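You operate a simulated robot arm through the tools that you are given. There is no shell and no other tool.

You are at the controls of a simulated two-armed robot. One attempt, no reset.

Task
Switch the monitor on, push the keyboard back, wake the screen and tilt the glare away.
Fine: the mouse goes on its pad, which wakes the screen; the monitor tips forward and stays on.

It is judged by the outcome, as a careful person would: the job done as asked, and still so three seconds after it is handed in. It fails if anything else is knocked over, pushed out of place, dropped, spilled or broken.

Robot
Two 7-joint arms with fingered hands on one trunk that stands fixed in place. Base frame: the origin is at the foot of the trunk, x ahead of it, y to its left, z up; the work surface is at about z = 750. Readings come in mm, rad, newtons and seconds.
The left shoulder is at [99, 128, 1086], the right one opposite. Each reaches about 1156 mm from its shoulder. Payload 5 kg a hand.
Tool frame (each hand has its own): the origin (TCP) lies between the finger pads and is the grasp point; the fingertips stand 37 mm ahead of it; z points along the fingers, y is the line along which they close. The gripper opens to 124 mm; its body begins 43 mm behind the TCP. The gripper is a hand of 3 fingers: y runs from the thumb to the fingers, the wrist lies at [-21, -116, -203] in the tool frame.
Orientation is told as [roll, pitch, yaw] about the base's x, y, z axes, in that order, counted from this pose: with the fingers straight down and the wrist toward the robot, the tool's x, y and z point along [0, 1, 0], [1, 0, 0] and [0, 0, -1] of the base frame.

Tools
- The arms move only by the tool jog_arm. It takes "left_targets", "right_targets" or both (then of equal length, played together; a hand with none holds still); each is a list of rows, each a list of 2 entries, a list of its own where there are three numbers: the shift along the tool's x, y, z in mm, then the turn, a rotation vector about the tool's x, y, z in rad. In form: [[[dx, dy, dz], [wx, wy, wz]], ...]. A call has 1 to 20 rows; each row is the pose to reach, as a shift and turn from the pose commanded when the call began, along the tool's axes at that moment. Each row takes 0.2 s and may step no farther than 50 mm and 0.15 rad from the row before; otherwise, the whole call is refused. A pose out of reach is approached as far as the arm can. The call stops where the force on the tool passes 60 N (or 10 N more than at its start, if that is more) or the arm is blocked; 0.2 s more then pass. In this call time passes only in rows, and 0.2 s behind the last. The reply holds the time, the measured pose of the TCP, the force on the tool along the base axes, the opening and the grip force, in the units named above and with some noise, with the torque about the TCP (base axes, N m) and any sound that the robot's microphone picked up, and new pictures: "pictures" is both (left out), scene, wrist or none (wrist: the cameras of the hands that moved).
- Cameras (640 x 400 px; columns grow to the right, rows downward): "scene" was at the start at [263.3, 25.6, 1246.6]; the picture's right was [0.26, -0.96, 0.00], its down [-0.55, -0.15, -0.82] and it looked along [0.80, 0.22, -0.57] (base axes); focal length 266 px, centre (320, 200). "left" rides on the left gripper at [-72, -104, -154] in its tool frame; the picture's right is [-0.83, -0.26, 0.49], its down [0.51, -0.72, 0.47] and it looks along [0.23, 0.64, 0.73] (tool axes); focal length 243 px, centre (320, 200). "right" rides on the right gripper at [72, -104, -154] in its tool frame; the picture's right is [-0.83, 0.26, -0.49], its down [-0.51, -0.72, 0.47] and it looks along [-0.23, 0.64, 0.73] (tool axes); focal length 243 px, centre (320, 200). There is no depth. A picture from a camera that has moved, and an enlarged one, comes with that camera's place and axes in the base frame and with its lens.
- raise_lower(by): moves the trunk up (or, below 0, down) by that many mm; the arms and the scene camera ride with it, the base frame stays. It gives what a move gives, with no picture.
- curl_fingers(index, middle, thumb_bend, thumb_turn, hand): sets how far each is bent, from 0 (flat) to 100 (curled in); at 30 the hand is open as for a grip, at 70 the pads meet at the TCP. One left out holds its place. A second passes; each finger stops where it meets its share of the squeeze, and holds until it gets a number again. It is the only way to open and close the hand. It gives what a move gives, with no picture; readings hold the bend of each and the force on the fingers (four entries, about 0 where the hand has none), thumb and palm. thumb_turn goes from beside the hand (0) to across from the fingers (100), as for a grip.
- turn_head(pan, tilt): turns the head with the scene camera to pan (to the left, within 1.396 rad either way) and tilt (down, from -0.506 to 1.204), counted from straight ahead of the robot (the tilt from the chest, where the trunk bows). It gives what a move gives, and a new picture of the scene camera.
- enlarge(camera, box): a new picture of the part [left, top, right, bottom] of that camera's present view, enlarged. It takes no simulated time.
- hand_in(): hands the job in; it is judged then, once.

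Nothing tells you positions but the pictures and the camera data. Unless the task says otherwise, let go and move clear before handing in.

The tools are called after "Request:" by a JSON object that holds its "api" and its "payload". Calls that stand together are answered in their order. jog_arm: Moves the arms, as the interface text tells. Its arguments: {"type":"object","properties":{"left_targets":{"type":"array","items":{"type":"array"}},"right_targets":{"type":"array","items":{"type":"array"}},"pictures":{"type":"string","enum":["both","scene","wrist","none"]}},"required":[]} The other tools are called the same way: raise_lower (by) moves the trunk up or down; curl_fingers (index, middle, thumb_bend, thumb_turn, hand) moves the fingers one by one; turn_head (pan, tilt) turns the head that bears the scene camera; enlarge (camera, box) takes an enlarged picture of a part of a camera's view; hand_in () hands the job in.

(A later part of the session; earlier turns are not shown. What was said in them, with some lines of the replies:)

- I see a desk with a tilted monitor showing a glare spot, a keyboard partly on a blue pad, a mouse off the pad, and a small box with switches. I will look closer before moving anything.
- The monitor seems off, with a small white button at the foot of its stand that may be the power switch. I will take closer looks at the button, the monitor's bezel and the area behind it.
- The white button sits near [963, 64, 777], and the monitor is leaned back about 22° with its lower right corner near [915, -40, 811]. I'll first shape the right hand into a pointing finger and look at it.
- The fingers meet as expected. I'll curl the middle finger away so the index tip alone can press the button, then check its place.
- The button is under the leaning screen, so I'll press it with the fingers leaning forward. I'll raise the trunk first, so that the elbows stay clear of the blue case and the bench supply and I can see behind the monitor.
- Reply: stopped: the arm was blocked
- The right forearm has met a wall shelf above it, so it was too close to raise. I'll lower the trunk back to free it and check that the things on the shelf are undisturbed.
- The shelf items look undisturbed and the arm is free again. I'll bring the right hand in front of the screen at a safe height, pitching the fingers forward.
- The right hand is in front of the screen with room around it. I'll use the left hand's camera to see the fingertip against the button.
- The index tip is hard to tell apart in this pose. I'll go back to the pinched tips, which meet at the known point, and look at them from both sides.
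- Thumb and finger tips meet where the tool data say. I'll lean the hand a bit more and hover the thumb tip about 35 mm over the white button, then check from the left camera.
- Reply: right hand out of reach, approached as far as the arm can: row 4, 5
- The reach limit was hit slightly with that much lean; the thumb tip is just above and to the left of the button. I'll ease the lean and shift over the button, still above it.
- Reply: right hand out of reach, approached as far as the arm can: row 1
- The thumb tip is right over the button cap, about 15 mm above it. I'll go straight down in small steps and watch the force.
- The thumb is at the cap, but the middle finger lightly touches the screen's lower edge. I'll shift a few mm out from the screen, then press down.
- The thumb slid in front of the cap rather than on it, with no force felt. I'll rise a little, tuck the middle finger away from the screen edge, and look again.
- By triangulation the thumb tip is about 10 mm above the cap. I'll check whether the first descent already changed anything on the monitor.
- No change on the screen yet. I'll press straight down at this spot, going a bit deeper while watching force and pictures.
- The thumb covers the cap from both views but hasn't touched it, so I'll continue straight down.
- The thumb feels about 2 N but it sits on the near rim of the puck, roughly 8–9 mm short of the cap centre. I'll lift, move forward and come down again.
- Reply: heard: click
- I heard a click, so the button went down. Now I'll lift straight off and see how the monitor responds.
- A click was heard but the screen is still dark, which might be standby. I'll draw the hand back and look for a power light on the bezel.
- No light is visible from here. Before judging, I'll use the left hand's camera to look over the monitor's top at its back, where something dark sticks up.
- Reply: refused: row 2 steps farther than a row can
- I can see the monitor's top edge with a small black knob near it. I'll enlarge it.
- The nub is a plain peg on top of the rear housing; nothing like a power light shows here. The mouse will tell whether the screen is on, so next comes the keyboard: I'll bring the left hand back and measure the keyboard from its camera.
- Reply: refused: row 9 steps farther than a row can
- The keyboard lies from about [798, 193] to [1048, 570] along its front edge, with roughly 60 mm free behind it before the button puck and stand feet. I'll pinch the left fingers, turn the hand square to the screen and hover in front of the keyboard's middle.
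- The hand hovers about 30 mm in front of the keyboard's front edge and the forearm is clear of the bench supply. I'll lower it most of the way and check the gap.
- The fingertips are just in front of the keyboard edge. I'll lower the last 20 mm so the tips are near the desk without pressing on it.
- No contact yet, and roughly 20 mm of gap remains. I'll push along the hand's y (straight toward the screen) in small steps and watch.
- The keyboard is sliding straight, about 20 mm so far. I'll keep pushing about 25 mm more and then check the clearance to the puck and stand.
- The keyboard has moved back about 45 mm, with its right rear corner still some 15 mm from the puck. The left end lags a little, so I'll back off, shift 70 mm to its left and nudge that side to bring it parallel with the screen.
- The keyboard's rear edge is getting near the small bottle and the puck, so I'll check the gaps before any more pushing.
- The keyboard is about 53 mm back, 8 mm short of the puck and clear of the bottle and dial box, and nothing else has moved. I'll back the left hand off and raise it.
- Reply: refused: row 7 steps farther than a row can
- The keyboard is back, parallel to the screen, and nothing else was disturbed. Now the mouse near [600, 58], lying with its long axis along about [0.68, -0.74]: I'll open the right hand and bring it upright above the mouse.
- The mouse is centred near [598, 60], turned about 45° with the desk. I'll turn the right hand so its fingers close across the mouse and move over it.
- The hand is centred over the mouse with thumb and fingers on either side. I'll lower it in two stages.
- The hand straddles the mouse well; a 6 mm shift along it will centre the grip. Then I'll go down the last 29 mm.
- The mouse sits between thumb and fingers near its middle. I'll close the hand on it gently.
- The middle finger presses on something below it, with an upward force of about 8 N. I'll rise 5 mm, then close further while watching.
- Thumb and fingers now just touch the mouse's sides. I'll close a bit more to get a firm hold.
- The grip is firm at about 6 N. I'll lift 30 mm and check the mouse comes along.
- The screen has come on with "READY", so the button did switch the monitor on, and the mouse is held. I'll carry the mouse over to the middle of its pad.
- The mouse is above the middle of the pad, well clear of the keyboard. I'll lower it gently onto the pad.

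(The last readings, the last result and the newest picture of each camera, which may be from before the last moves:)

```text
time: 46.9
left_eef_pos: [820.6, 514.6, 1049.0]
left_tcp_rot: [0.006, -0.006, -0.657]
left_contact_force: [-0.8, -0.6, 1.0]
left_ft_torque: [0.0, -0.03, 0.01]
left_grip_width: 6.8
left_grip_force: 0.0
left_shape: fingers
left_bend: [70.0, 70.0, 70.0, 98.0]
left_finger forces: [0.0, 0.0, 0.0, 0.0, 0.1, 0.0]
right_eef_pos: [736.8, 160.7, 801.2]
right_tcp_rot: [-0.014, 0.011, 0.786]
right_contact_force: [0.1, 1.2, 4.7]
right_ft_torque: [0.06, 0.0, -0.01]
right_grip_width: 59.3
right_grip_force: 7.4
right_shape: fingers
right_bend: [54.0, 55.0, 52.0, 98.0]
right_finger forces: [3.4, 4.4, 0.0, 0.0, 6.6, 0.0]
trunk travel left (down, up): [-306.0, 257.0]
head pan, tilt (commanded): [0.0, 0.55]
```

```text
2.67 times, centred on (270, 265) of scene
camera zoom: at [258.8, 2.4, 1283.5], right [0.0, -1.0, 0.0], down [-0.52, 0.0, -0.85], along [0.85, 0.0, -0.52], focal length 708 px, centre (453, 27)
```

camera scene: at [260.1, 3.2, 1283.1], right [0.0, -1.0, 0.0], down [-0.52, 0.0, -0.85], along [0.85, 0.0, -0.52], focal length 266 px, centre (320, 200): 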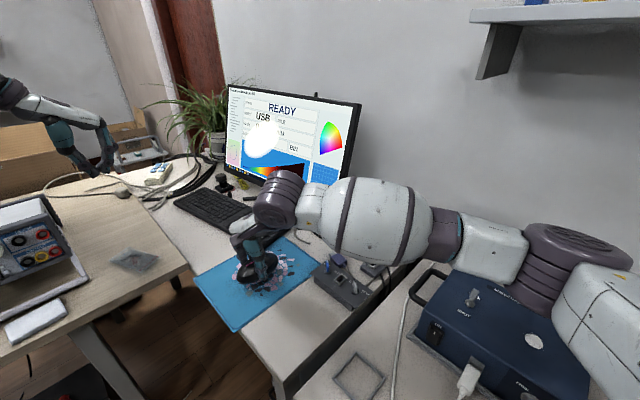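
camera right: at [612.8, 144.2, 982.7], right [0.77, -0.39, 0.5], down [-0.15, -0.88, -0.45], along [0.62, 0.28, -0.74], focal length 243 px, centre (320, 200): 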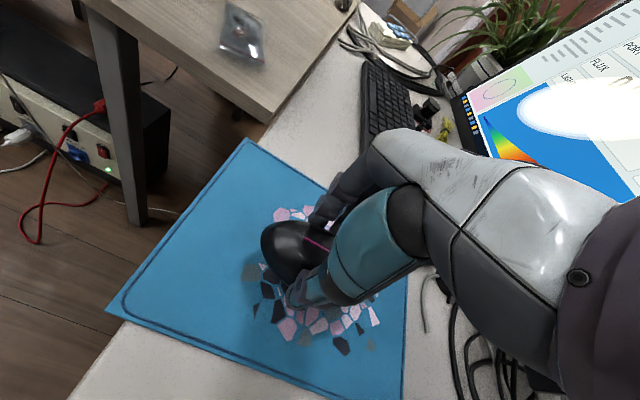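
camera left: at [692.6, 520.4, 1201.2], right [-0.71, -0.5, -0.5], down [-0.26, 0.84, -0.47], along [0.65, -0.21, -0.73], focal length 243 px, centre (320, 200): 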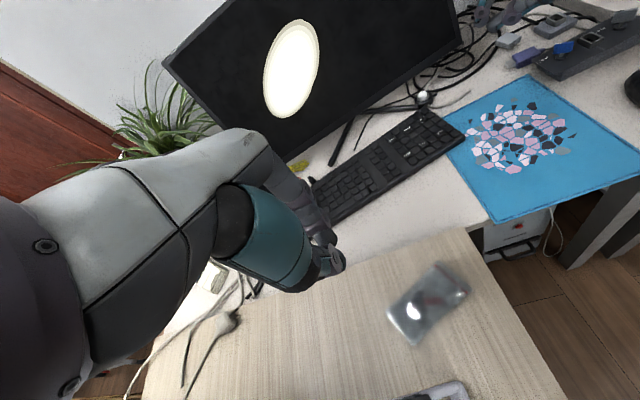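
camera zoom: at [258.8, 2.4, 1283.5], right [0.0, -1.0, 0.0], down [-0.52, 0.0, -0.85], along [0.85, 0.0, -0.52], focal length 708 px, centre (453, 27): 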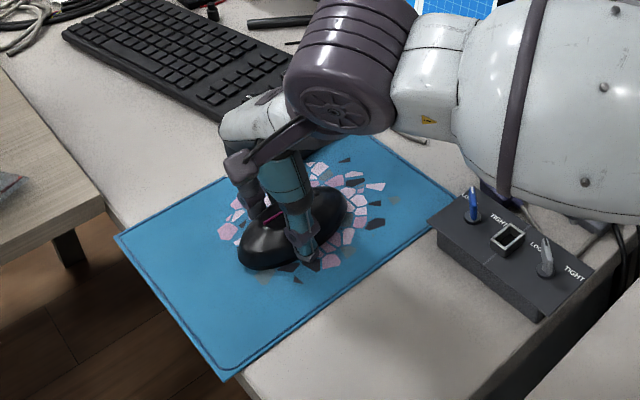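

The mouse rests on the pad. I'll let go of it and lift straight up.

Request:
{"api": "curl_fingers", "payload": {"hand": "right", "index": 30, "middle": 30, "thumb_bend": 30}}

Request:
{"api": "jog_arm", "payload": {"right_targets": [[[0, 0, -25], [0, 0, 0]], [[0, 0, -60], [0, 0, 0]], [[0, 0, -100], [0, 0, 0]], [[0, -20, -140], [0, 0, 0]]], "pictures": "both"}}

Request:
{"api": "enlarge", "payload": {"camera": "scene", "box": [180, 60, 400, 210]}}

Request:
{"api": "enlarge", "payload": {"camera": "left", "box": [200, 0, 640, 260]}}

```text
time: 47.9
left_eef_pos: [821.6, 514.6, 1048.1]
left_tcp_rot: [0.004, -0.007, -0.658]
left_contact_force: [0.4, -0.4, 0.3]
left_ft_torque: [-0.01, 0.0, 0.0]
left_grip_width: 6.9
left_grip_force: 0.1
left_shape: fingers
left_bend: [70.0, 70.0, 70.0, 98.0]
left_finger forces: [0.0, 0.0, 0.0, 0.0, 0.0, 0.1]
right_eef_pos: [738.1, 162.1, 798.5]
right_tcp_rot: [-0.014, 0.012, 0.786]
right_contact_force: [-0.8, 0.9, -0.6]
right_ft_torque: [-0.01, 0.02, -0.03]
right_grip_width: 128.7
right_grip_force: 0.0
right_shape: fingers
right_bend: [30.0, 30.0, 30.0, 96.0]
right_finger forces: [0.1, 0.0, 0.0, 0.0, 0.1, 0.1]
trunk travel left (down, up): [-306.0, 257.0]
head pan, tilt (commanded): [0.0, 0.55]
```

```text
time: 48.9
left_eef_pos: [821.7, 514.7, 1050.1]
left_tcp_rot: [0.008, -0.007, -0.655]
left_contact_force: [0.2, -0.4, 0.7]
left_ft_torque: [0.02, -0.04, 0.0]
left_grip_width: 7.0
left_grip_force: 0.0
left_shape: fingers
left_bend: [70.0, 70.0, 70.0, 98.0]
left_finger forces: [0.1, 0.0, 0.0, 0.1, 0.1, 0.0]
right_eef_pos: [721.4, 150.1, 941.2]
right_tcp_rot: [-0.013, 0.013, 0.787]
right_contact_force: [0.2, -0.9, 0.6]
right_ft_torque: [-0.01, -0.01, -0.03]
right_grip_width: 128.6
right_grip_force: 0.2
right_shape: fingers
right_bend: [30.0, 30.0, 30.0, 96.0]
right_finger forces: [0.0, 0.0, 0.0, 0.0, 0.0, 0.0]
trunk travel left (down, up): [-306.0, 257.0]
head pan, tilt (commanded): [0.0, 0.55]
camera scene: at [257.9, 1.8, 1283.7], right [0.0, -1.0, 0.0], down [-0.52, 0.0, -0.85], along [0.85, 0.0, -0.52], focal length 266 px, centre (320, 200)
camera right: at [596.7, 129.7, 1096.5], right [0.77, -0.39, 0.5], down [-0.15, -0.88, -0.46], along [0.62, 0.28, -0.74], focal length 243 px, centre (320, 200)
```

scene: 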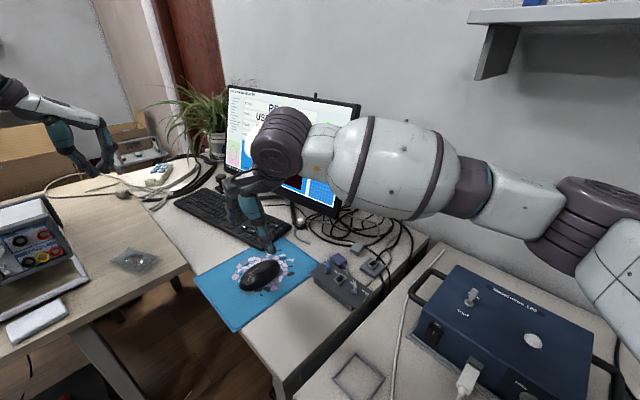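
right: 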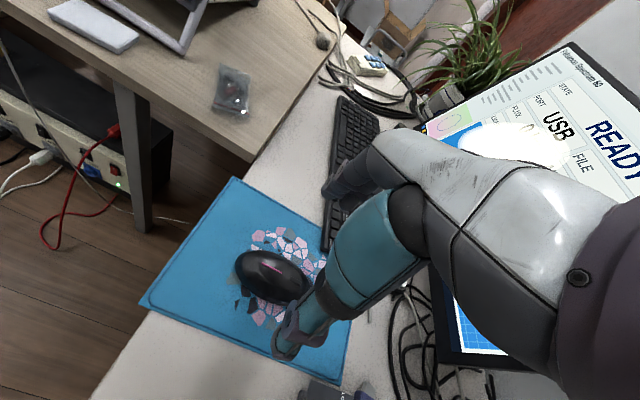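

```text
2.67 times, centred on (290, 135) of scene
camera zoom: at [257.9, 1.8, 1283.7], right [0.0, -1.0, 0.0], down [-0.52, 0.0, -0.85], along [0.85, 0.0, -0.52], focal length 708 px, centre (400, 373)
```

zoom: 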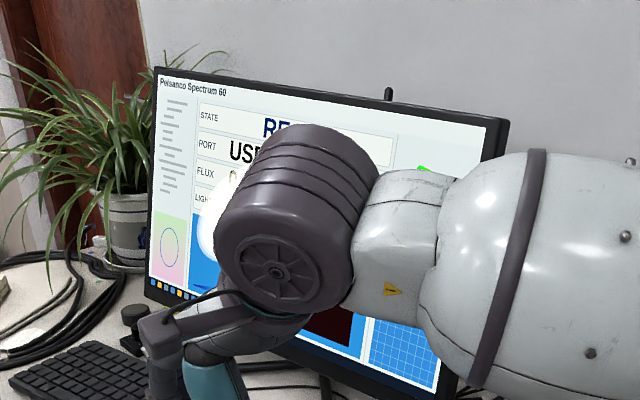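

```text
1.45 times, centred on (420, 130) of left
camera zoom: at [692.3, 520.0, 1201.9], right [-0.71, -0.5, -0.5], down [-0.26, 0.84, -0.47], along [0.66, -0.21, -0.73], focal length 353 px, centre (174, 302)
```

zoom: 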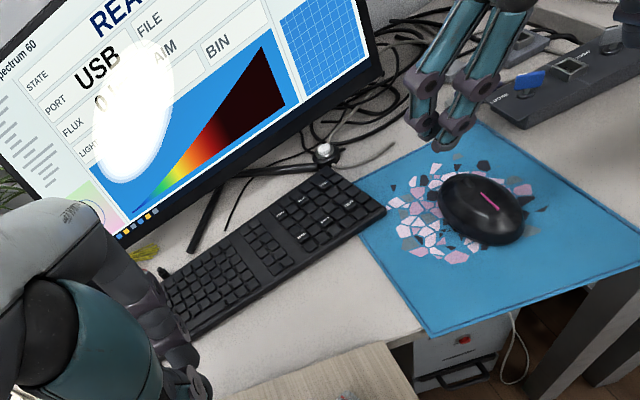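

The mouse is on its pad and the screen is showing "READY", but the glare spot is still on it. I'll move the right hand off to the right to clear the view before tilting the monitor.

Request:
{"api": "jog_arm", "payload": {"right_targets": [[[-11, -43, -3], [0, 0, 0]], [[-22, -87, -6], [0, 0, 0]], [[-33, -130, -9], [0, 0, 0]], [[-44, -174, -12], [0, 0, 0]], [[-55, -217, -15], [0, 0, 0]], [[-66, -260, -18], [0, 0, 0]], [[-77, -304, -20], [0, 0, 0]]]}}

Request:
{"api": "enlarge", "payload": {"camera": "scene", "box": [180, 60, 400, 260]}}

```text
time: 50.5
left_eef_pos: [819.6, 513.9, 1050.9]
left_tcp_rot: [0.007, -0.008, -0.656]
left_contact_force: [-0.6, -0.6, -0.3]
left_ft_torque: [-0.01, 0.02, 0.01]
left_grip_width: 6.8
left_grip_force: 0.1
left_shape: fingers
left_bend: [70.0, 70.0, 70.0, 98.0]
left_finger forces: [0.0, 0.0, 0.0, 0.0, 0.0, 0.1]
right_eef_pos: [562.2, -121.2, 965.1]
right_tcp_rot: [-0.014, 0.011, 0.786]
right_contact_force: [0.4, -0.3, 0.6]
right_ft_torque: [0.06, -0.04, -0.01]
right_grip_width: 129.0
right_grip_force: 0.0
right_shape: fingers
right_bend: [30.0, 30.0, 30.0, 96.0]
right_finger forces: [0.0, 0.1, 0.0, 0.0, 0.0, 0.0]
trunk travel left (down, up): [-306.0, 257.0]
head pan, tilt (commanded): [0.0, 0.55]
camera scene: at [258.0, 1.4, 1283.7], right [0.0, -1.0, 0.0], down [-0.52, 0.0, -0.85], along [0.85, 0.0, -0.52], focal length 266 px, centre (320, 200)
camera right: at [437.9, -140.3, 1120.2], right [0.77, -0.39, 0.5], down [-0.15, -0.88, -0.46], along [0.62, 0.28, -0.74], focal length 243 px, centre (320, 200)
```

scene: 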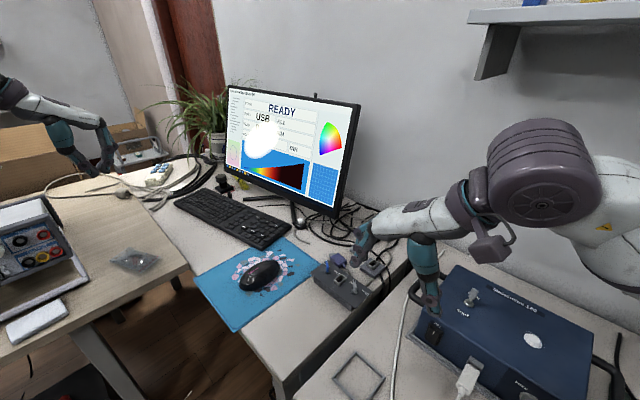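
right: 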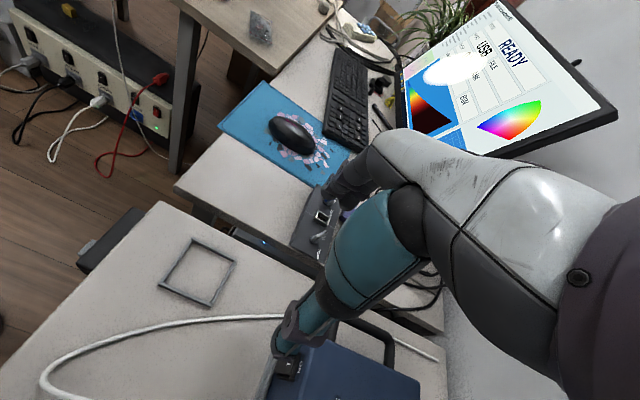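

```text
2.00 times, centred on (290, 160) of scene
camera zoom: at [258.0, 1.4, 1283.7], right [0.0, -1.0, 0.0], down [-0.52, 0.0, -0.85], along [0.85, 0.0, -0.52], focal length 531 px, centre (380, 280)
```

zoom: 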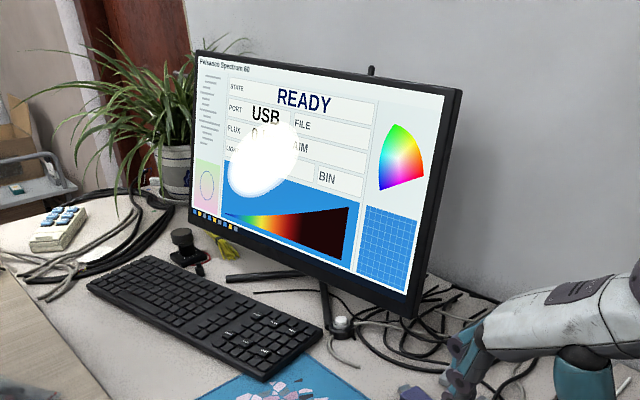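

The scene is clear now. I'll bring the left hand, fingertips leaning forward, to a point in front of the middle of the screen's lower bezel, above the keyboard.

Request:
{"api": "jog_arm", "payload": {"left_targets": [[[-12, 36, 16], [-0.089, 0, 0]], [[-24, 73, 33], [-0.178, 0, 0]], [[-35, 109, 50], [-0.267, 0, 0]], [[-47, 145, 67], [-0.356, 0, 0]], [[-59, 182, 83], [-0.444, 0, 0]], [[-71, 218, 100], [-0.533, 0, 0]], [[-82, 254, 117], [-0.622, 0, 0]], [[-94, 291, 133], [-0.711, 0, 0]], [[-106, 327, 150], [-0.8, 0, 0]]]}}

Request:
{"api": "enlarge", "payload": {"camera": "scene", "box": [180, 60, 400, 260]}}

```text
time: 52.5
left_eef_pos: [1018.9, 231.6, 898.3]
left_tcp_rot: [0.009, -0.806, -0.662]
left_contact_force: [0.7, -0.4, 0.5]
left_ft_torque: [0.0, 0.04, -0.03]
left_grip_width: 6.8
left_grip_force: 0.0
left_shape: fingers
left_bend: [70.0, 70.0, 70.0, 98.0]
left_finger forces: [0.0, 0.1, 0.0, 0.0, 0.0, 0.1]
right_eef_pos: [565.0, -119.8, 964.1]
right_tcp_rot: [-0.012, 0.011, 0.785]
right_contact_force: [-0.8, 0.7, -0.9]
right_ft_torque: [0.02, 0.02, 0.02]
right_grip_width: 129.1
right_grip_force: 0.1
right_shape: fingers
right_bend: [30.0, 30.0, 30.0, 96.0]
right_finger forces: [0.0, 0.1, 0.0, 0.0, 0.0, 0.0]
trunk travel left (down, up): [-306.0, 257.0]
head pan, tilt (commanded): [0.0, 0.55]
camera scene: at [260.8, 1.9, 1283.0], right [0.0, -1.0, 0.0], down [-0.52, 0.0, -0.85], along [0.85, 0.0, -0.52], focal length 266 px, centre (320, 200)
camera left: at [829.3, 285.3, 928.9], right [-0.37, -0.76, -0.53], down [0.19, 0.5, -0.84], along [0.91, -0.41, -0.04], focal length 243 px, centre (320, 200)
```

scene: 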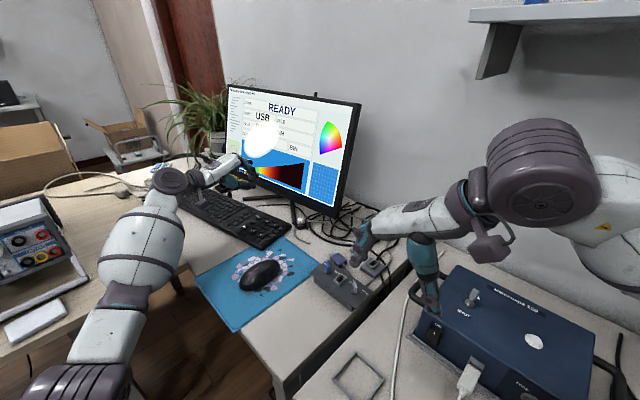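
left: 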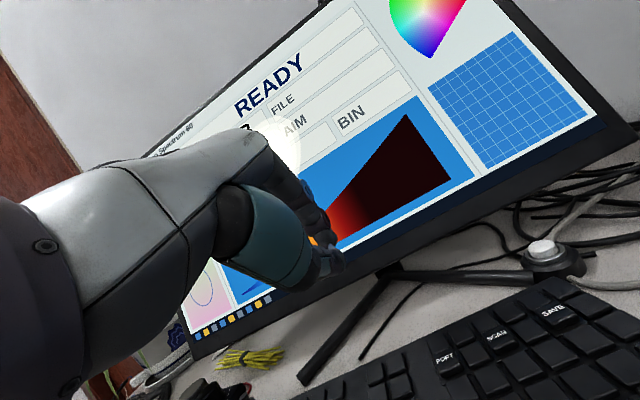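

```text
2.00 times, centred on (290, 160) of scene
camera zoom: at [260.8, 1.9, 1283.0], right [0.0, -1.0, 0.0], down [-0.52, 0.0, -0.85], along [0.85, 0.0, -0.52], focal length 531 px, centre (380, 280)
```

zoom: 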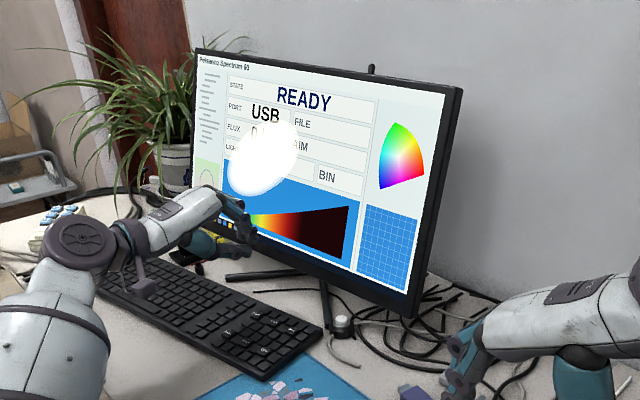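

The fingertips are in front of the screen's lower middle. I'll lower them to bezel height and then approach.

Request:
{"api": "jog_arm", "payload": {"left_targets": [[[0, -20, 19], [0, 0, 0]], [[0, -40, 38], [0, 0, 0]]], "pictures": "wrist"}}

Request:
{"api": "enlarge", "payload": {"camera": "left", "box": [220, 160, 460, 360]}}

Request:
{"api": "enlarge", "payload": {"camera": "scene", "box": [180, 140, 300, 240]}}

```text
time: 53.1
left_eef_pos: [1018.3, 232.8, 843.8]
left_tcp_rot: [0.008, -0.808, -0.661]
left_contact_force: [0.1, 0.6, 0.6]
left_ft_torque: [-0.03, -0.03, -0.02]
left_grip_width: 6.7
left_grip_force: 0.1
left_shape: fingers
left_bend: [70.0, 70.0, 70.0, 98.0]
left_finger forces: [0.0, 0.0, 0.1, 0.1, 0.0, 0.0]
right_eef_pos: [564.6, -118.4, 964.8]
right_tcp_rot: [-0.014, 0.013, 0.785]
right_contact_force: [-0.8, 0.0, -0.1]
right_ft_torque: [-0.03, -0.01, 0.02]
right_grip_width: 129.2
right_grip_force: 0.1
right_shape: fingers
right_bend: [30.0, 30.0, 30.0, 96.0]
right_finger forces: [0.0, 0.1, 0.0, 0.0, 0.0, 0.0]
trunk travel left (down, up): [-306.0, 257.0]
head pan, tilt (commanded): [0.0, 0.55]
camera left: at [828.4, 286.2, 873.8], right [-0.37, -0.76, -0.53], down [0.19, 0.5, -0.84], along [0.91, -0.41, -0.04], focal length 243 px, centre (320, 200)
```

left: 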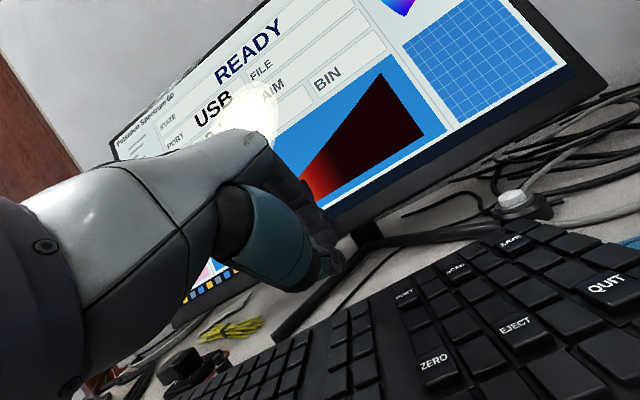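

```text
2.00 times, centred on (340, 260) of left
camera zoom: at [828.4, 286.2, 873.8], right [-0.37, -0.76, -0.53], down [0.19, 0.5, -0.84], along [0.91, -0.41, -0.04], focal length 485 px, centre (280, 80)
```

zoom: 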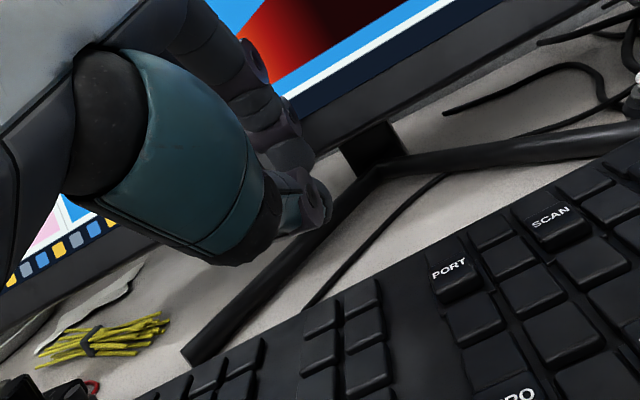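

```text
4.00 times, centred on (240, 190) of scene
camera zoom: at [259.8, 2.7, 1283.2], right [0.0, -1.0, 0.0], down [-0.52, 0.0, -0.85], along [0.85, 0.0, -0.52], focal length 1062 px, centre (640, 240)
```

zoom: 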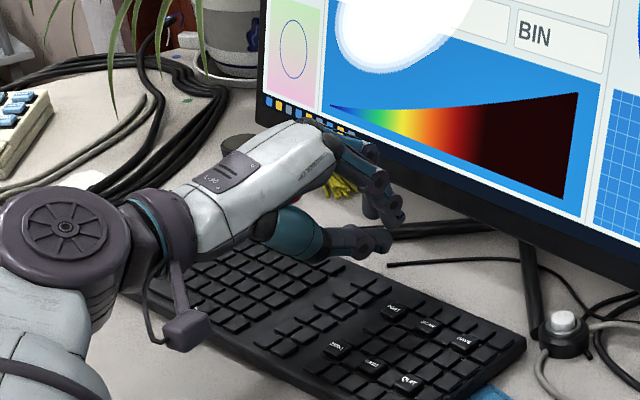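

The fingertips line up with the lower bezel. I'll advance toward it slowly and look for contact.

Request:
{"api": "jog_arm", "payload": {"left_targets": [[[0, 10.4, 10.8], [0, 0, 0]], [[0, 20.8, 21.6], [0, 0, 0]], [[0, 27.7, 28.8], [0, 0, 0]], [[0, 31.1, 32.4], [0, 0, 0]]], "pictures": "wrist"}}

Request:
{"api": "enlarge", "payload": {"camera": "left", "box": [220, 160, 460, 360]}}

Request:
{"api": "enlarge", "payload": {"camera": "scene", "box": [180, 140, 300, 240]}}

```text
time: 54.1
left_eef_pos: [1054.0, 204.9, 843.2]
left_tcp_rot: [0.007, -0.806, -0.662]
left_contact_force: [0.2, -0.1, 0.1]
left_ft_torque: [0.03, -0.01, 0.0]
left_grip_width: 6.9
left_grip_force: 0.0
left_shape: fingers
left_bend: [70.0, 70.0, 70.0, 98.0]
left_finger forces: [0.0, 0.0, 0.0, 0.0, 0.0, 0.1]
right_eef_pos: [565.4, -119.3, 964.1]
right_tcp_rot: [-0.014, 0.011, 0.786]
right_contact_force: [-0.7, -0.1, 0.5]
right_ft_torque: [-0.01, -0.02, 0.03]
right_grip_width: 128.7
right_grip_force: 0.0
right_shape: fingers
right_bend: [30.0, 30.0, 30.0, 96.0]
right_finger forces: [0.0, 0.0, 0.0, 0.0, 0.1, 0.1]
trunk travel left (down, up): [-306.0, 257.0]
head pan, tilt (commanded): [0.0, 0.55]
camera left: at [863.8, 257.8, 874.1], right [-0.37, -0.76, -0.53], down [0.19, 0.5, -0.84], along [0.91, -0.41, -0.04], focal length 243 px, centre (320, 200)
```

left: 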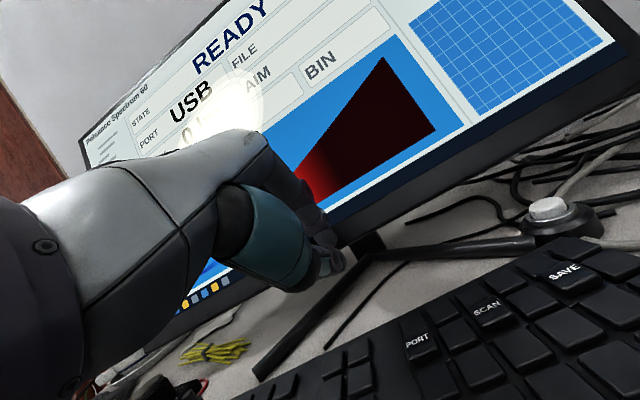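

```text
2.00 times, centred on (340, 260) of left
camera zoom: at [863.8, 257.8, 874.1], right [-0.37, -0.76, -0.53], down [0.19, 0.5, -0.84], along [0.91, -0.41, -0.04], focal length 485 px, centre (280, 80)
```

zoom: 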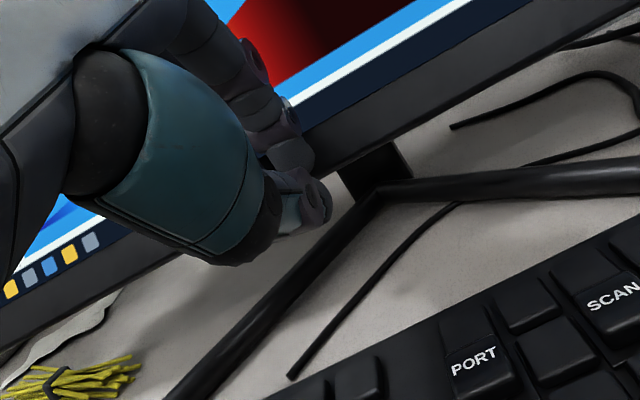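

```text
4.00 times, centred on (240, 190) of scene
camera zoom: at [259.6, 2.4, 1283.3], right [0.0, -1.0, 0.0], down [-0.52, 0.0, -0.85], along [0.85, 0.0, -0.52], focal length 1062 px, centre (640, 240)
```

zoom: 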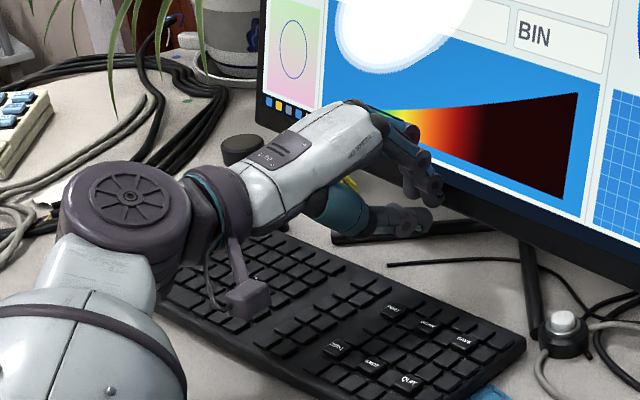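

Still no contact, and the tips are aimed at the bezel's lower half. I'll raise 5 mm and move on forward in small steps.

Request:
{"api": "jog_arm", "payload": {"left_targets": [[[0, 7.1, 0.1], [0, 0, 0]], [[0, 10.5, 3.7], [0, 0, 0]], [[0, 14, 7.3], [0, 0, 0]]], "pictures": "wrist"}}

Request:
{"api": "enlarge", "payload": {"camera": "left", "box": [220, 160, 460, 360]}}

Request:
{"api": "enlarge", "payload": {"camera": "scene", "box": [180, 60, 400, 260]}}

```text
time: 54.9
left_eef_pos: [1064.0, 195.9, 848.9]
left_tcp_rot: [0.007, -0.807, -0.661]
left_contact_force: [-3.5, 3.2, 0.7]
left_ft_torque: [-0.02, -0.02, 0.06]
left_grip_width: 4.9
left_grip_force: 1.6
left_shape: fingers
left_bend: [70.0, 70.0, 70.0, 98.0]
left_finger forces: [1.4, 2.9, 0.0, 0.1, 0.1, 0.0]
right_eef_pos: [563.3, -118.9, 964.9]
right_tcp_rot: [-0.013, 0.011, 0.784]
right_contact_force: [0.0, 0.4, -0.1]
right_ft_torque: [0.0, -0.02, -0.01]
right_grip_width: 129.2
right_grip_force: 0.0
right_shape: fingers
right_bend: [30.0, 30.0, 30.0, 96.0]
right_finger forces: [0.1, 0.0, 0.0, 0.1, 0.0, 0.1]
trunk travel left (down, up): [-306.0, 257.0]
head pan, tilt (commanded): [0.0, 0.55]
camera left: at [874.6, 249.2, 880.1], right [-0.37, -0.76, -0.53], down [0.19, 0.5, -0.84], along [0.91, -0.41, -0.04], focal length 243 px, centre (320, 200)
```

left: 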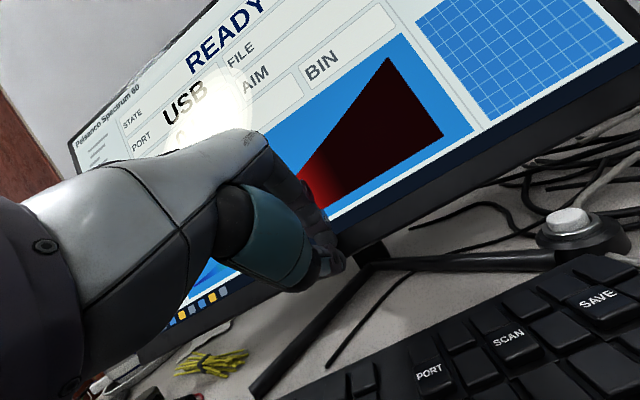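

```text
2.00 times, centred on (340, 260) of left
camera zoom: at [874.6, 249.2, 880.1], right [-0.37, -0.76, -0.53], down [0.19, 0.5, -0.84], along [0.91, -0.41, -0.04], focal length 485 px, centre (280, 80)
```

zoom: 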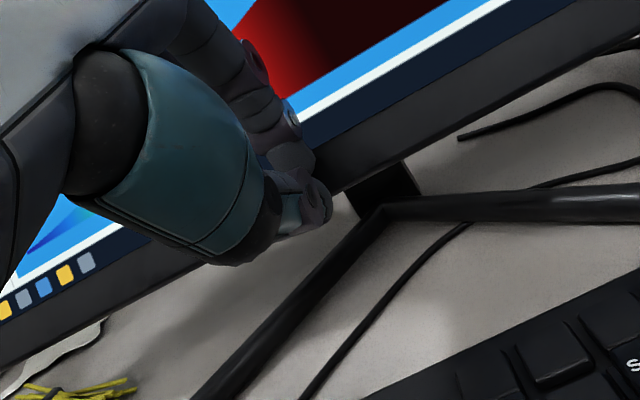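

```text
2.00 times, centred on (290, 160) of scene
camera zoom: at [259.4, 2.7, 1283.3], right [0.0, -1.0, 0.0], down [-0.52, 0.0, -0.85], along [0.85, 0.0, -0.52], focal length 531 px, centre (380, 280)
```

zoom: 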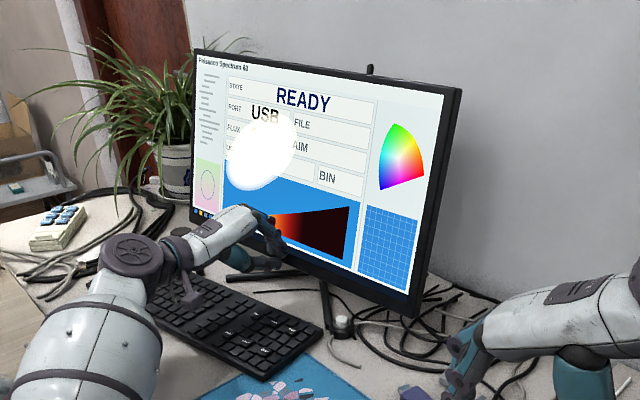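

Contact with the bezel's middle at about 5 N. I'll push on another 12 mm and watch whether it tilts rather than slides.

Request:
{"api": "jog_arm", "payload": {"left_targets": [[[0, 2.1, 2.2], [0, 0, 0]], [[0, 4.2, 4.3], [0, 0, 0]], [[0, 6.2, 6.5], [0, 0, 0]], [[0, 8.3, 8.7], [0, 0, 0]]], "pictures": "wrist"}}

Request:
{"api": "enlarge", "payload": {"camera": "left", "box": [220, 160, 460, 360]}}

Request:
{"api": "enlarge", "payload": {"camera": "scene", "box": [180, 60, 400, 260]}}

```text
time: 55.9
left_eef_pos: [1073.1, 187.4, 848.8]
left_tcp_rot: [0.007, -0.807, -0.662]
left_contact_force: [-3.8, 4.1, 0.1]
left_ft_torque: [0.02, 0.02, 0.08]
left_grip_width: 6.0
left_grip_force: 2.6
left_shape: fingers
left_bend: [70.0, 70.0, 70.0, 98.0]
left_finger forces: [0.3, 3.9, 0.0, 0.1, 0.0, 0.1]
right_eef_pos: [565.4, -118.4, 964.2]
right_tcp_rot: [-0.013, 0.011, 0.785]
right_contact_force: [-0.3, -1.0, -0.7]
right_ft_torque: [0.01, -0.01, 0.0]
right_grip_width: 128.8
right_grip_force: 0.0
right_shape: fingers
right_bend: [30.0, 30.0, 30.0, 96.0]
right_finger forces: [0.0, 0.0, 0.0, 0.0, 0.0, 0.1]
trunk travel left (down, up): [-306.0, 257.0]
head pan, tilt (commanded): [0.0, 0.55]
camera left: at [884.0, 241.7, 879.4], right [-0.37, -0.76, -0.53], down [0.19, 0.5, -0.84], along [0.91, -0.41, -0.04], focal length 243 px, centre (320, 200)
```

left: 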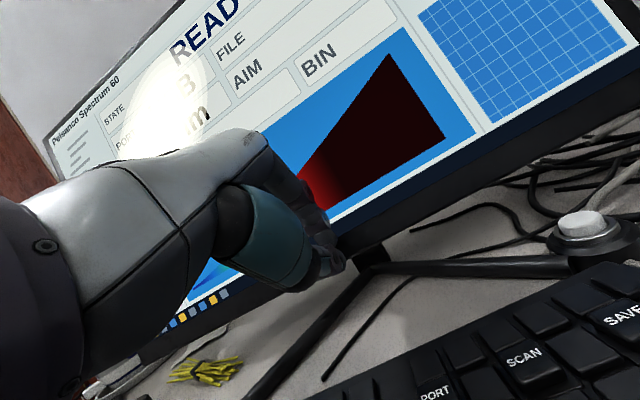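

```text
2.00 times, centred on (340, 260) of left
camera zoom: at [884.0, 241.7, 879.4], right [-0.37, -0.76, -0.53], down [0.19, 0.5, -0.84], along [0.91, -0.41, -0.04], focal length 485 px, centre (280, 80)
```

zoom: 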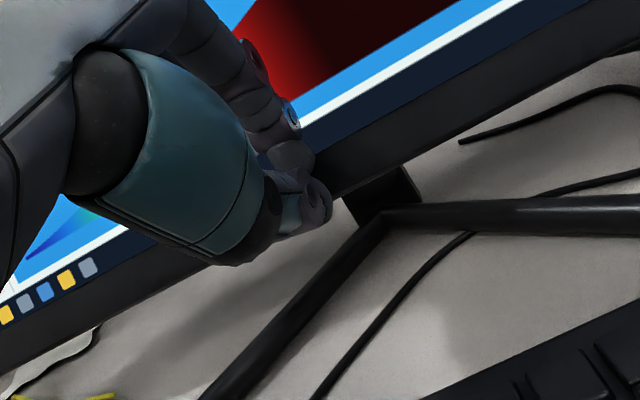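

```text
2.00 times, centred on (290, 160) of scene
camera zoom: at [259.3, 2.7, 1283.3], right [0.0, -1.0, 0.0], down [-0.52, 0.0, -0.85], along [0.85, 0.0, -0.52], focal length 531 px, centre (380, 280)
```

zoom: 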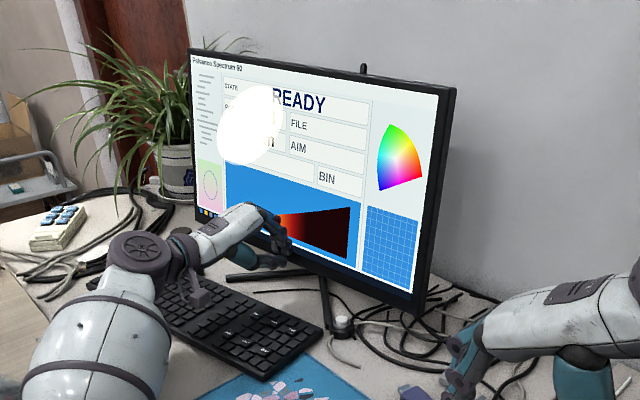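

It tilts smoothly at about 5 N, the stand stays put, and the glare spot climbs the screen. I'll continue pushing in small steps.

Request:
{"api": "jog_arm", "payload": {"left_targets": [[[0, 2.8, 2.9], [0, 0, 0]], [[0, 5.5, 5.8], [0, 0, 0]], [[0, 8.3, 8.7], [0, 0, 0]], [[0, 11.1, 11.5], [0, 0, 0]]], "pictures": "wrist"}}

Request:
{"api": "enlarge", "payload": {"camera": "left", "box": [220, 160, 460, 360]}}

Request:
{"api": "enlarge", "payload": {"camera": "scene", "box": [180, 60, 400, 260]}}

```text
time: 56.9
left_eef_pos: [1088.0, 178.8, 849.3]
left_tcp_rot: [0.006, -0.806, -0.66]
left_contact_force: [-4.1, 2.1, -0.9]
left_ft_torque: [-0.02, -0.02, 0.07]
left_grip_width: 6.5
left_grip_force: 2.0
left_shape: fingers
left_bend: [70.0, 71.0, 70.0, 98.0]
left_finger forces: [0.0, 4.6, 0.0, 0.0, 0.1, 0.0]
right_eef_pos: [564.7, -119.7, 963.9]
right_tcp_rot: [-0.013, 0.011, 0.785]
right_contact_force: [-0.4, -0.7, 0.0]
right_ft_torque: [0.04, 0.01, -0.02]
right_grip_width: 128.8
right_grip_force: 0.1
right_shape: fingers
right_bend: [30.0, 30.0, 30.0, 96.0]
right_finger forces: [0.1, 0.1, 0.1, 0.0, 0.0, 0.0]
trunk travel left (down, up): [-306.0, 257.0]
head pan, tilt (commanded): [0.0, 0.55]
camera left: at [897.6, 231.9, 879.7], right [-0.37, -0.76, -0.53], down [0.19, 0.5, -0.84], along [0.91, -0.41, -0.04], focal length 243 px, centre (320, 200)
```

left: 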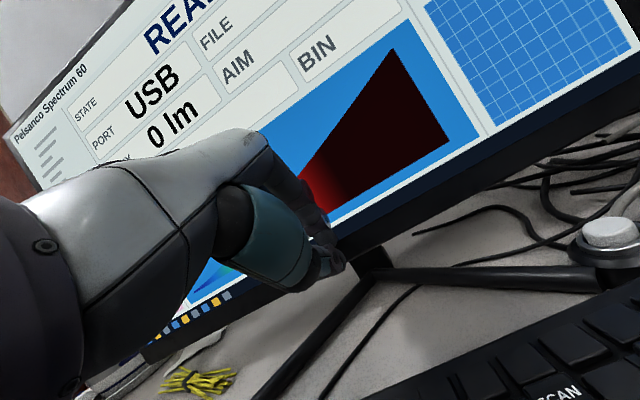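

```text
2.00 times, centred on (340, 260) of left
camera zoom: at [897.6, 231.9, 879.7], right [-0.37, -0.76, -0.53], down [0.19, 0.5, -0.84], along [0.91, -0.41, -0.04], focal length 485 px, centre (280, 80)
```

zoom: 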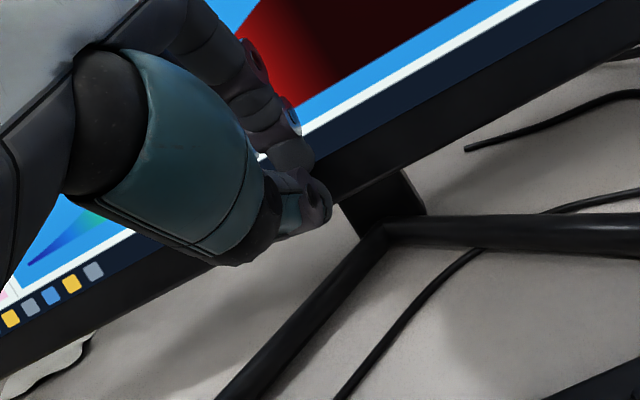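

```text
2.00 times, centred on (290, 160) of scene
camera zoom: at [259.4, 2.6, 1283.3], right [0.0, -1.0, 0.0], down [-0.52, 0.0, -0.85], along [0.85, 0.0, -0.52], focal length 531 px, centre (380, 280)
```

zoom: 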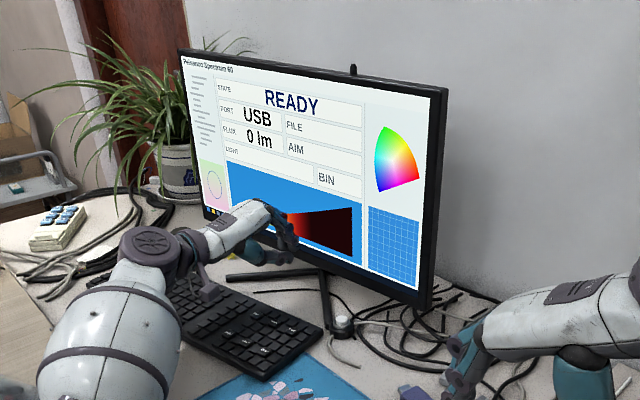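

The glare has gone from the screen, which still shows "READY". I'll push about 6 mm further for margin, then withdraw the hand and check it holds.

Request:
{"api": "jog_arm", "payload": {"left_targets": [[[0, 2.1, 2.2], [0, 0, 0]], [[0, 4.2, 4.3], [0, 0, 0]]], "pictures": "none"}}

Request:
{"api": "jog_arm", "payload": {"left_targets": [[[0, -3.5, -3.6], [0, 0, 0]], [[0, -10.4, -10.8], [0, 0, 0]], [[0, -24, -25], [0, 0, 0]], [[0, -45, -50], [0, 0, 0]], [[0, -65, -85], [0, 0, 0]]]}}

Request:
{"api": "enlarge", "payload": {"camera": "scene", "box": [180, 60, 400, 260]}}

```text
time: 57.5
left_eef_pos: [1092.3, 173.7, 849.9]
left_tcp_rot: [0.008, -0.805, -0.661]
left_contact_force: [-2.8, 3.0, -0.3]
left_ft_torque: [0.0, 0.01, 0.08]
left_grip_width: 6.7
left_grip_force: 2.8
left_shape: fingers
left_bend: [70.0, 71.0, 70.0, 98.0]
left_finger forces: [0.1, 4.7, 0.1, 0.0, 0.0, 0.0]
right_eef_pos: [564.8, -118.6, 965.5]
right_tcp_rot: [-0.013, 0.013, 0.786]
right_contact_force: [-0.5, -0.2, -0.1]
right_ft_torque: [-0.01, 0.0, -0.01]
right_grip_width: 129.0
right_grip_force: 0.0
right_shape: fingers
right_bend: [30.0, 30.0, 30.0, 96.0]
right_finger forces: [0.0, 0.0, 0.0, 0.0, 0.1, 0.0]
trunk travel left (down, up): [-306.0, 257.0]
head pan, tilt (commanded): [0.0, 0.55]
```

```text
time: 58.7
left_eef_pos: [1006.3, 238.7, 861.1]
left_tcp_rot: [0.007, -0.807, -0.663]
left_contact_force: [-0.4, -0.5, 0.0]
left_ft_torque: [0.01, -0.01, 0.04]
left_grip_width: 6.8
left_grip_force: 0.0
left_shape: fingers
left_bend: [70.0, 70.0, 70.0, 98.0]
left_finger forces: [0.0, 0.0, 0.0, 0.1, 0.0, 0.0]
right_eef_pos: [563.6, -118.8, 965.2]
right_tcp_rot: [-0.015, 0.011, 0.785]
right_contact_force: [0.6, 0.5, 0.0]
right_ft_torque: [-0.01, 0.04, 0.02]
right_grip_width: 129.0
right_grip_force: 0.0
right_shape: fingers
right_bend: [30.0, 30.0, 30.0, 96.0]
right_finger forces: [0.1, 0.0, 0.0, 0.1, 0.0, 0.0]
trunk travel left (down, up): [-306.0, 257.0]
head pan, tilt (commanded): [0.0, 0.55]
camera scene: at [258.6, 3.0, 1283.6], right [0.0, -1.0, 0.0], down [-0.52, 0.0, -0.85], along [0.85, 0.0, -0.52], focal length 266 px, centre (320, 200)
camera left: at [816.4, 293.3, 891.4], right [-0.37, -0.76, -0.53], down [0.19, 0.5, -0.84], along [0.91, -0.41, -0.04], focal length 243 px, centre (320, 200)
```

scene: 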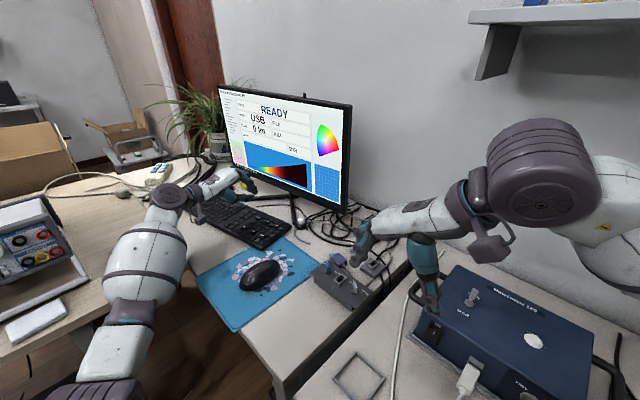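
left: 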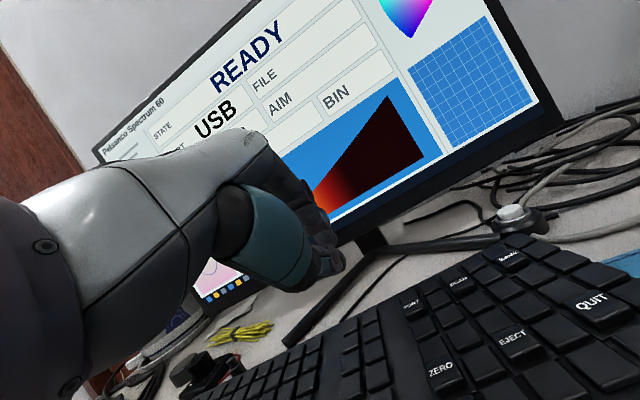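

```text
2.00 times, centred on (290, 160) of scene
camera zoom: at [258.6, 3.0, 1283.6], right [0.0, -1.0, 0.0], down [-0.52, 0.0, -0.85], along [0.85, 0.0, -0.52], focal length 531 px, centre (380, 280)
```

zoom: 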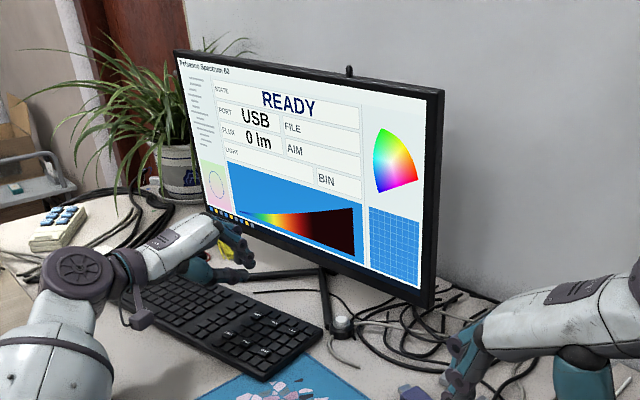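

The screen stays on and glare-free after the hand let go. I'll bring the left hand back and up, clear of the desk.

Request:
{"api": "jog_arm", "payload": {"left_targets": [[[11, -9, -40], [0.088, 0, 0]], [[23, -18, -80], [0.177, 0, 0]], [[35, -27, -120], [0.266, 0, 0]], [[46, -36, -160], [0.355, 0, 0]], [[58, -45, -200], [0.444, 0, 0]], [[70, -54, -240], [0.533, 0, 0]], [[81, -63, -280], [0.622, 0, 0]], [[93, -72, -320], [0.711, 0, 0]], [[104, -81, -358], [0.8, 0, 0]]]}}

Request:
{"api": "enlarge", "payload": {"camera": "left", "box": [180, 0, 640, 300]}}

Request:
{"api": "enlarge", "payload": {"camera": "scene", "box": [140, 80, 400, 300]}}

```text
time: 60.7
left_eef_pos: [818.5, 512.7, 1053.2]
left_tcp_rot: [0.004, -0.005, -0.658]
left_contact_force: [-0.7, -1.0, 0.3]
left_ft_torque: [-0.01, -0.03, 0.01]
left_grip_width: 6.8
left_grip_force: 0.0
left_shape: fingers
left_bend: [70.0, 70.0, 70.0, 98.0]
left_finger forces: [0.0, 0.0, 0.0, 0.0, 0.1, 0.0]
right_eef_pos: [563.6, -118.5, 964.8]
right_tcp_rot: [-0.013, 0.013, 0.785]
right_contact_force: [0.9, 0.5, 1.3]
right_ft_torque: [0.0, 0.01, 0.01]
right_grip_width: 129.0
right_grip_force: 0.0
right_shape: fingers
right_bend: [30.0, 30.0, 30.0, 96.0]
right_finger forces: [0.1, 0.0, 0.1, 0.0, 0.0, 0.0]
trunk travel left (down, up): [-306.0, 257.0]
head pan, tilt (commanded): [0.0, 0.55]
camera scene: at [258.6, 2.3, 1283.5], right [0.0, -1.0, 0.0], down [-0.52, 0.0, -0.85], along [0.85, 0.0, -0.52], focal length 266 px, centre (320, 200)
camera left: at [690.3, 519.0, 1205.2], right [-0.71, -0.5, -0.5], down [-0.26, 0.84, -0.47], along [0.65, -0.21, -0.73], focal length 243 px, centre (320, 200)
```

scene: 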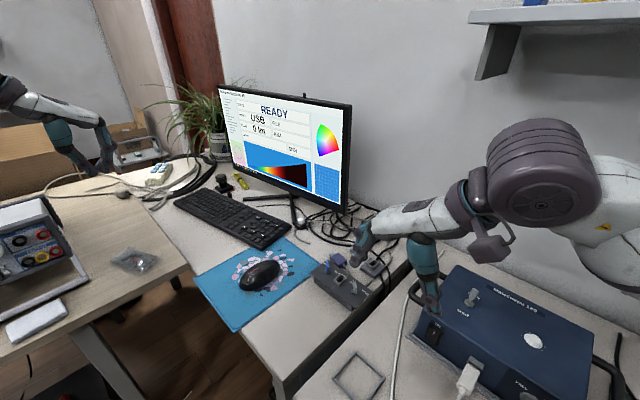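
left: 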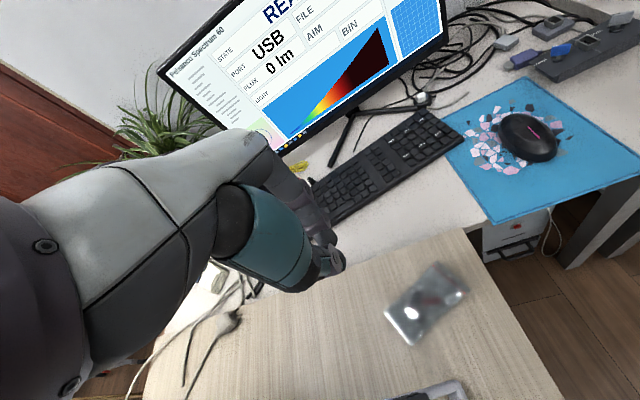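

```text
1.33 times, centred on (410, 150) of left
camera zoom: at [690.3, 519.0, 1205.2], right [-0.71, -0.5, -0.5], down [-0.26, 0.84, -0.47], along [0.65, -0.21, -0.73], focal length 324 px, centre (200, 267)
```

zoom: 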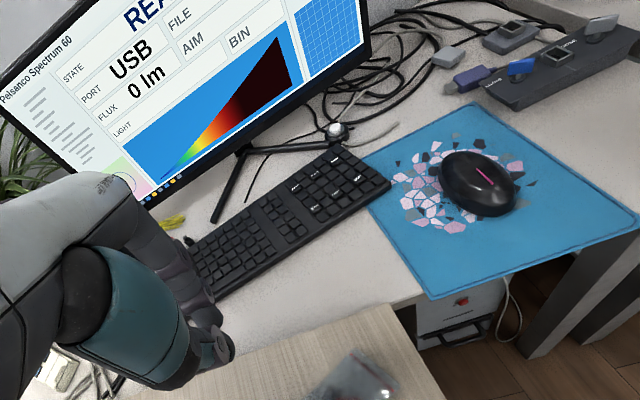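

```text
1.82 times, centred on (270, 190) of scene
camera zoom: at [258.6, 2.3, 1283.5], right [0.0, -1.0, 0.0], down [-0.52, 0.0, -0.85], along [0.85, 0.0, -0.52], focal length 483 px, centre (411, 218)
```

zoom: 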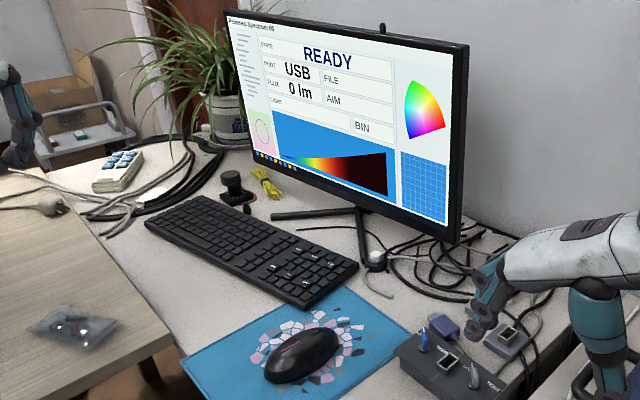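

Everything looks done: monitor on, keyboard back, mouse on the pad, glare gone. Before handing in I'll take one look at the shelf and the right side to be sure nothing was disturbed there.

Request:
{"api": "turn_head", "payload": {"pan": -0.45, "tilt": 0.4}}

Request:
{"api": "enlarge", "payload": {"camera": "right", "box": [200, 200, 440, 400]}}

```text
time: 61.6
left_eef_pos: [819.0, 512.0, 1052.3]
left_tcp_rot: [0.004, -0.006, -0.659]
left_contact_force: [-1.0, 0.0, -0.3]
left_ft_torque: [-0.01, -0.01, -0.01]
left_grip_width: 6.9
left_grip_force: 0.1
left_shape: fingers
left_bend: [70.0, 70.0, 70.0, 98.0]
left_finger forces: [0.1, 0.0, 0.0, 0.0, 0.0, 0.0]
right_eef_pos: [564.4, -119.2, 964.1]
right_tcp_rot: [-0.015, 0.013, 0.788]
right_contact_force: [0.2, 0.8, 0.2]
right_ft_torque: [0.03, 0.02, -0.02]
right_grip_width: 128.8
right_grip_force: 0.1
right_shape: fingers
right_bend: [30.0, 30.0, 30.0, 96.0]
right_finger forces: [0.1, 0.1, 0.0, 0.0, 0.0, 0.0]
trunk travel left (down, up): [-306.0, 257.0]
head pan, tilt (commanded): [-0.45, 0.4]
camera scene: at [253.1, -37.8, 1297.0], right [-0.43, -0.9, 0.0], down [-0.35, 0.17, -0.92], along [0.83, -0.4, -0.39], focal length 266 px, centre (320, 200)
```

scene: 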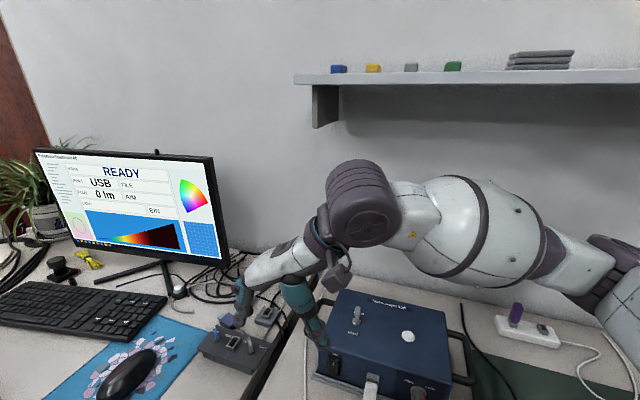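

```text
2.00 times, centred on (320, 300) of right
camera zoom: at [439.5, -139.1, 1119.7], right [0.77, -0.39, 0.5], down [-0.15, -0.88, -0.46], along [0.62, 0.28, -0.74], focal length 485 px, centre (320, 0)
```

zoom: 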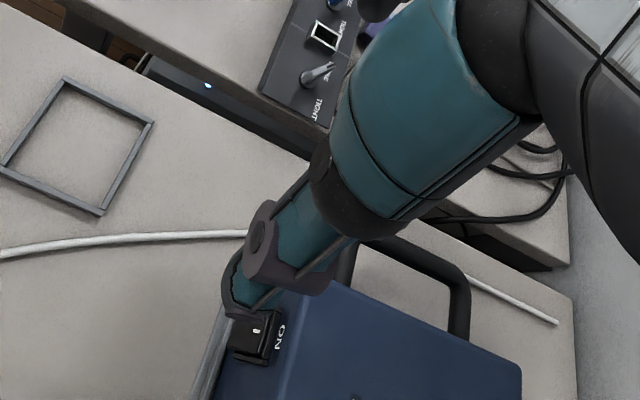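

The shelf items, the case and everything on the desk are in place. The monitor shows "READY" without glare, and both hands are clear. I'm handing in.

Request:
{"api": "hand_in", "payload": {}}

```text
The job is handed in.
```

I handed the job in with the monitor on and awake, the keyboard pushed back, the mouse on its pad and the glare gone. I don't have the judge's result.

- **Monitor:** I pressed the white button at the foot of the stand. The screen came up with "READY" when I lifted the mouse, and it was still on when I handed in.
- **Keyboard:** It is about 50 mm further back and parallel with the screen, about 8 mm short of the button puck. Its right end still overlaps the rear left corner of the mouse pad, because the puck and stand feet leave no room to push it clear.
- **Mouse:** It is set down near the middle of the pad.
- **Tilt:** I pushed the bottom edge of the screen back so the top came forward. The glare was gone from the camera views and stayed gone after I let go. The stand feet did not visibly move.

Early on I raised the trunk and the right arm was blocked, apparently by the wall shelf. I lowered it straight away, and in the final look everything on the shelf was still in place. Both hands are clear of everything on the desks.
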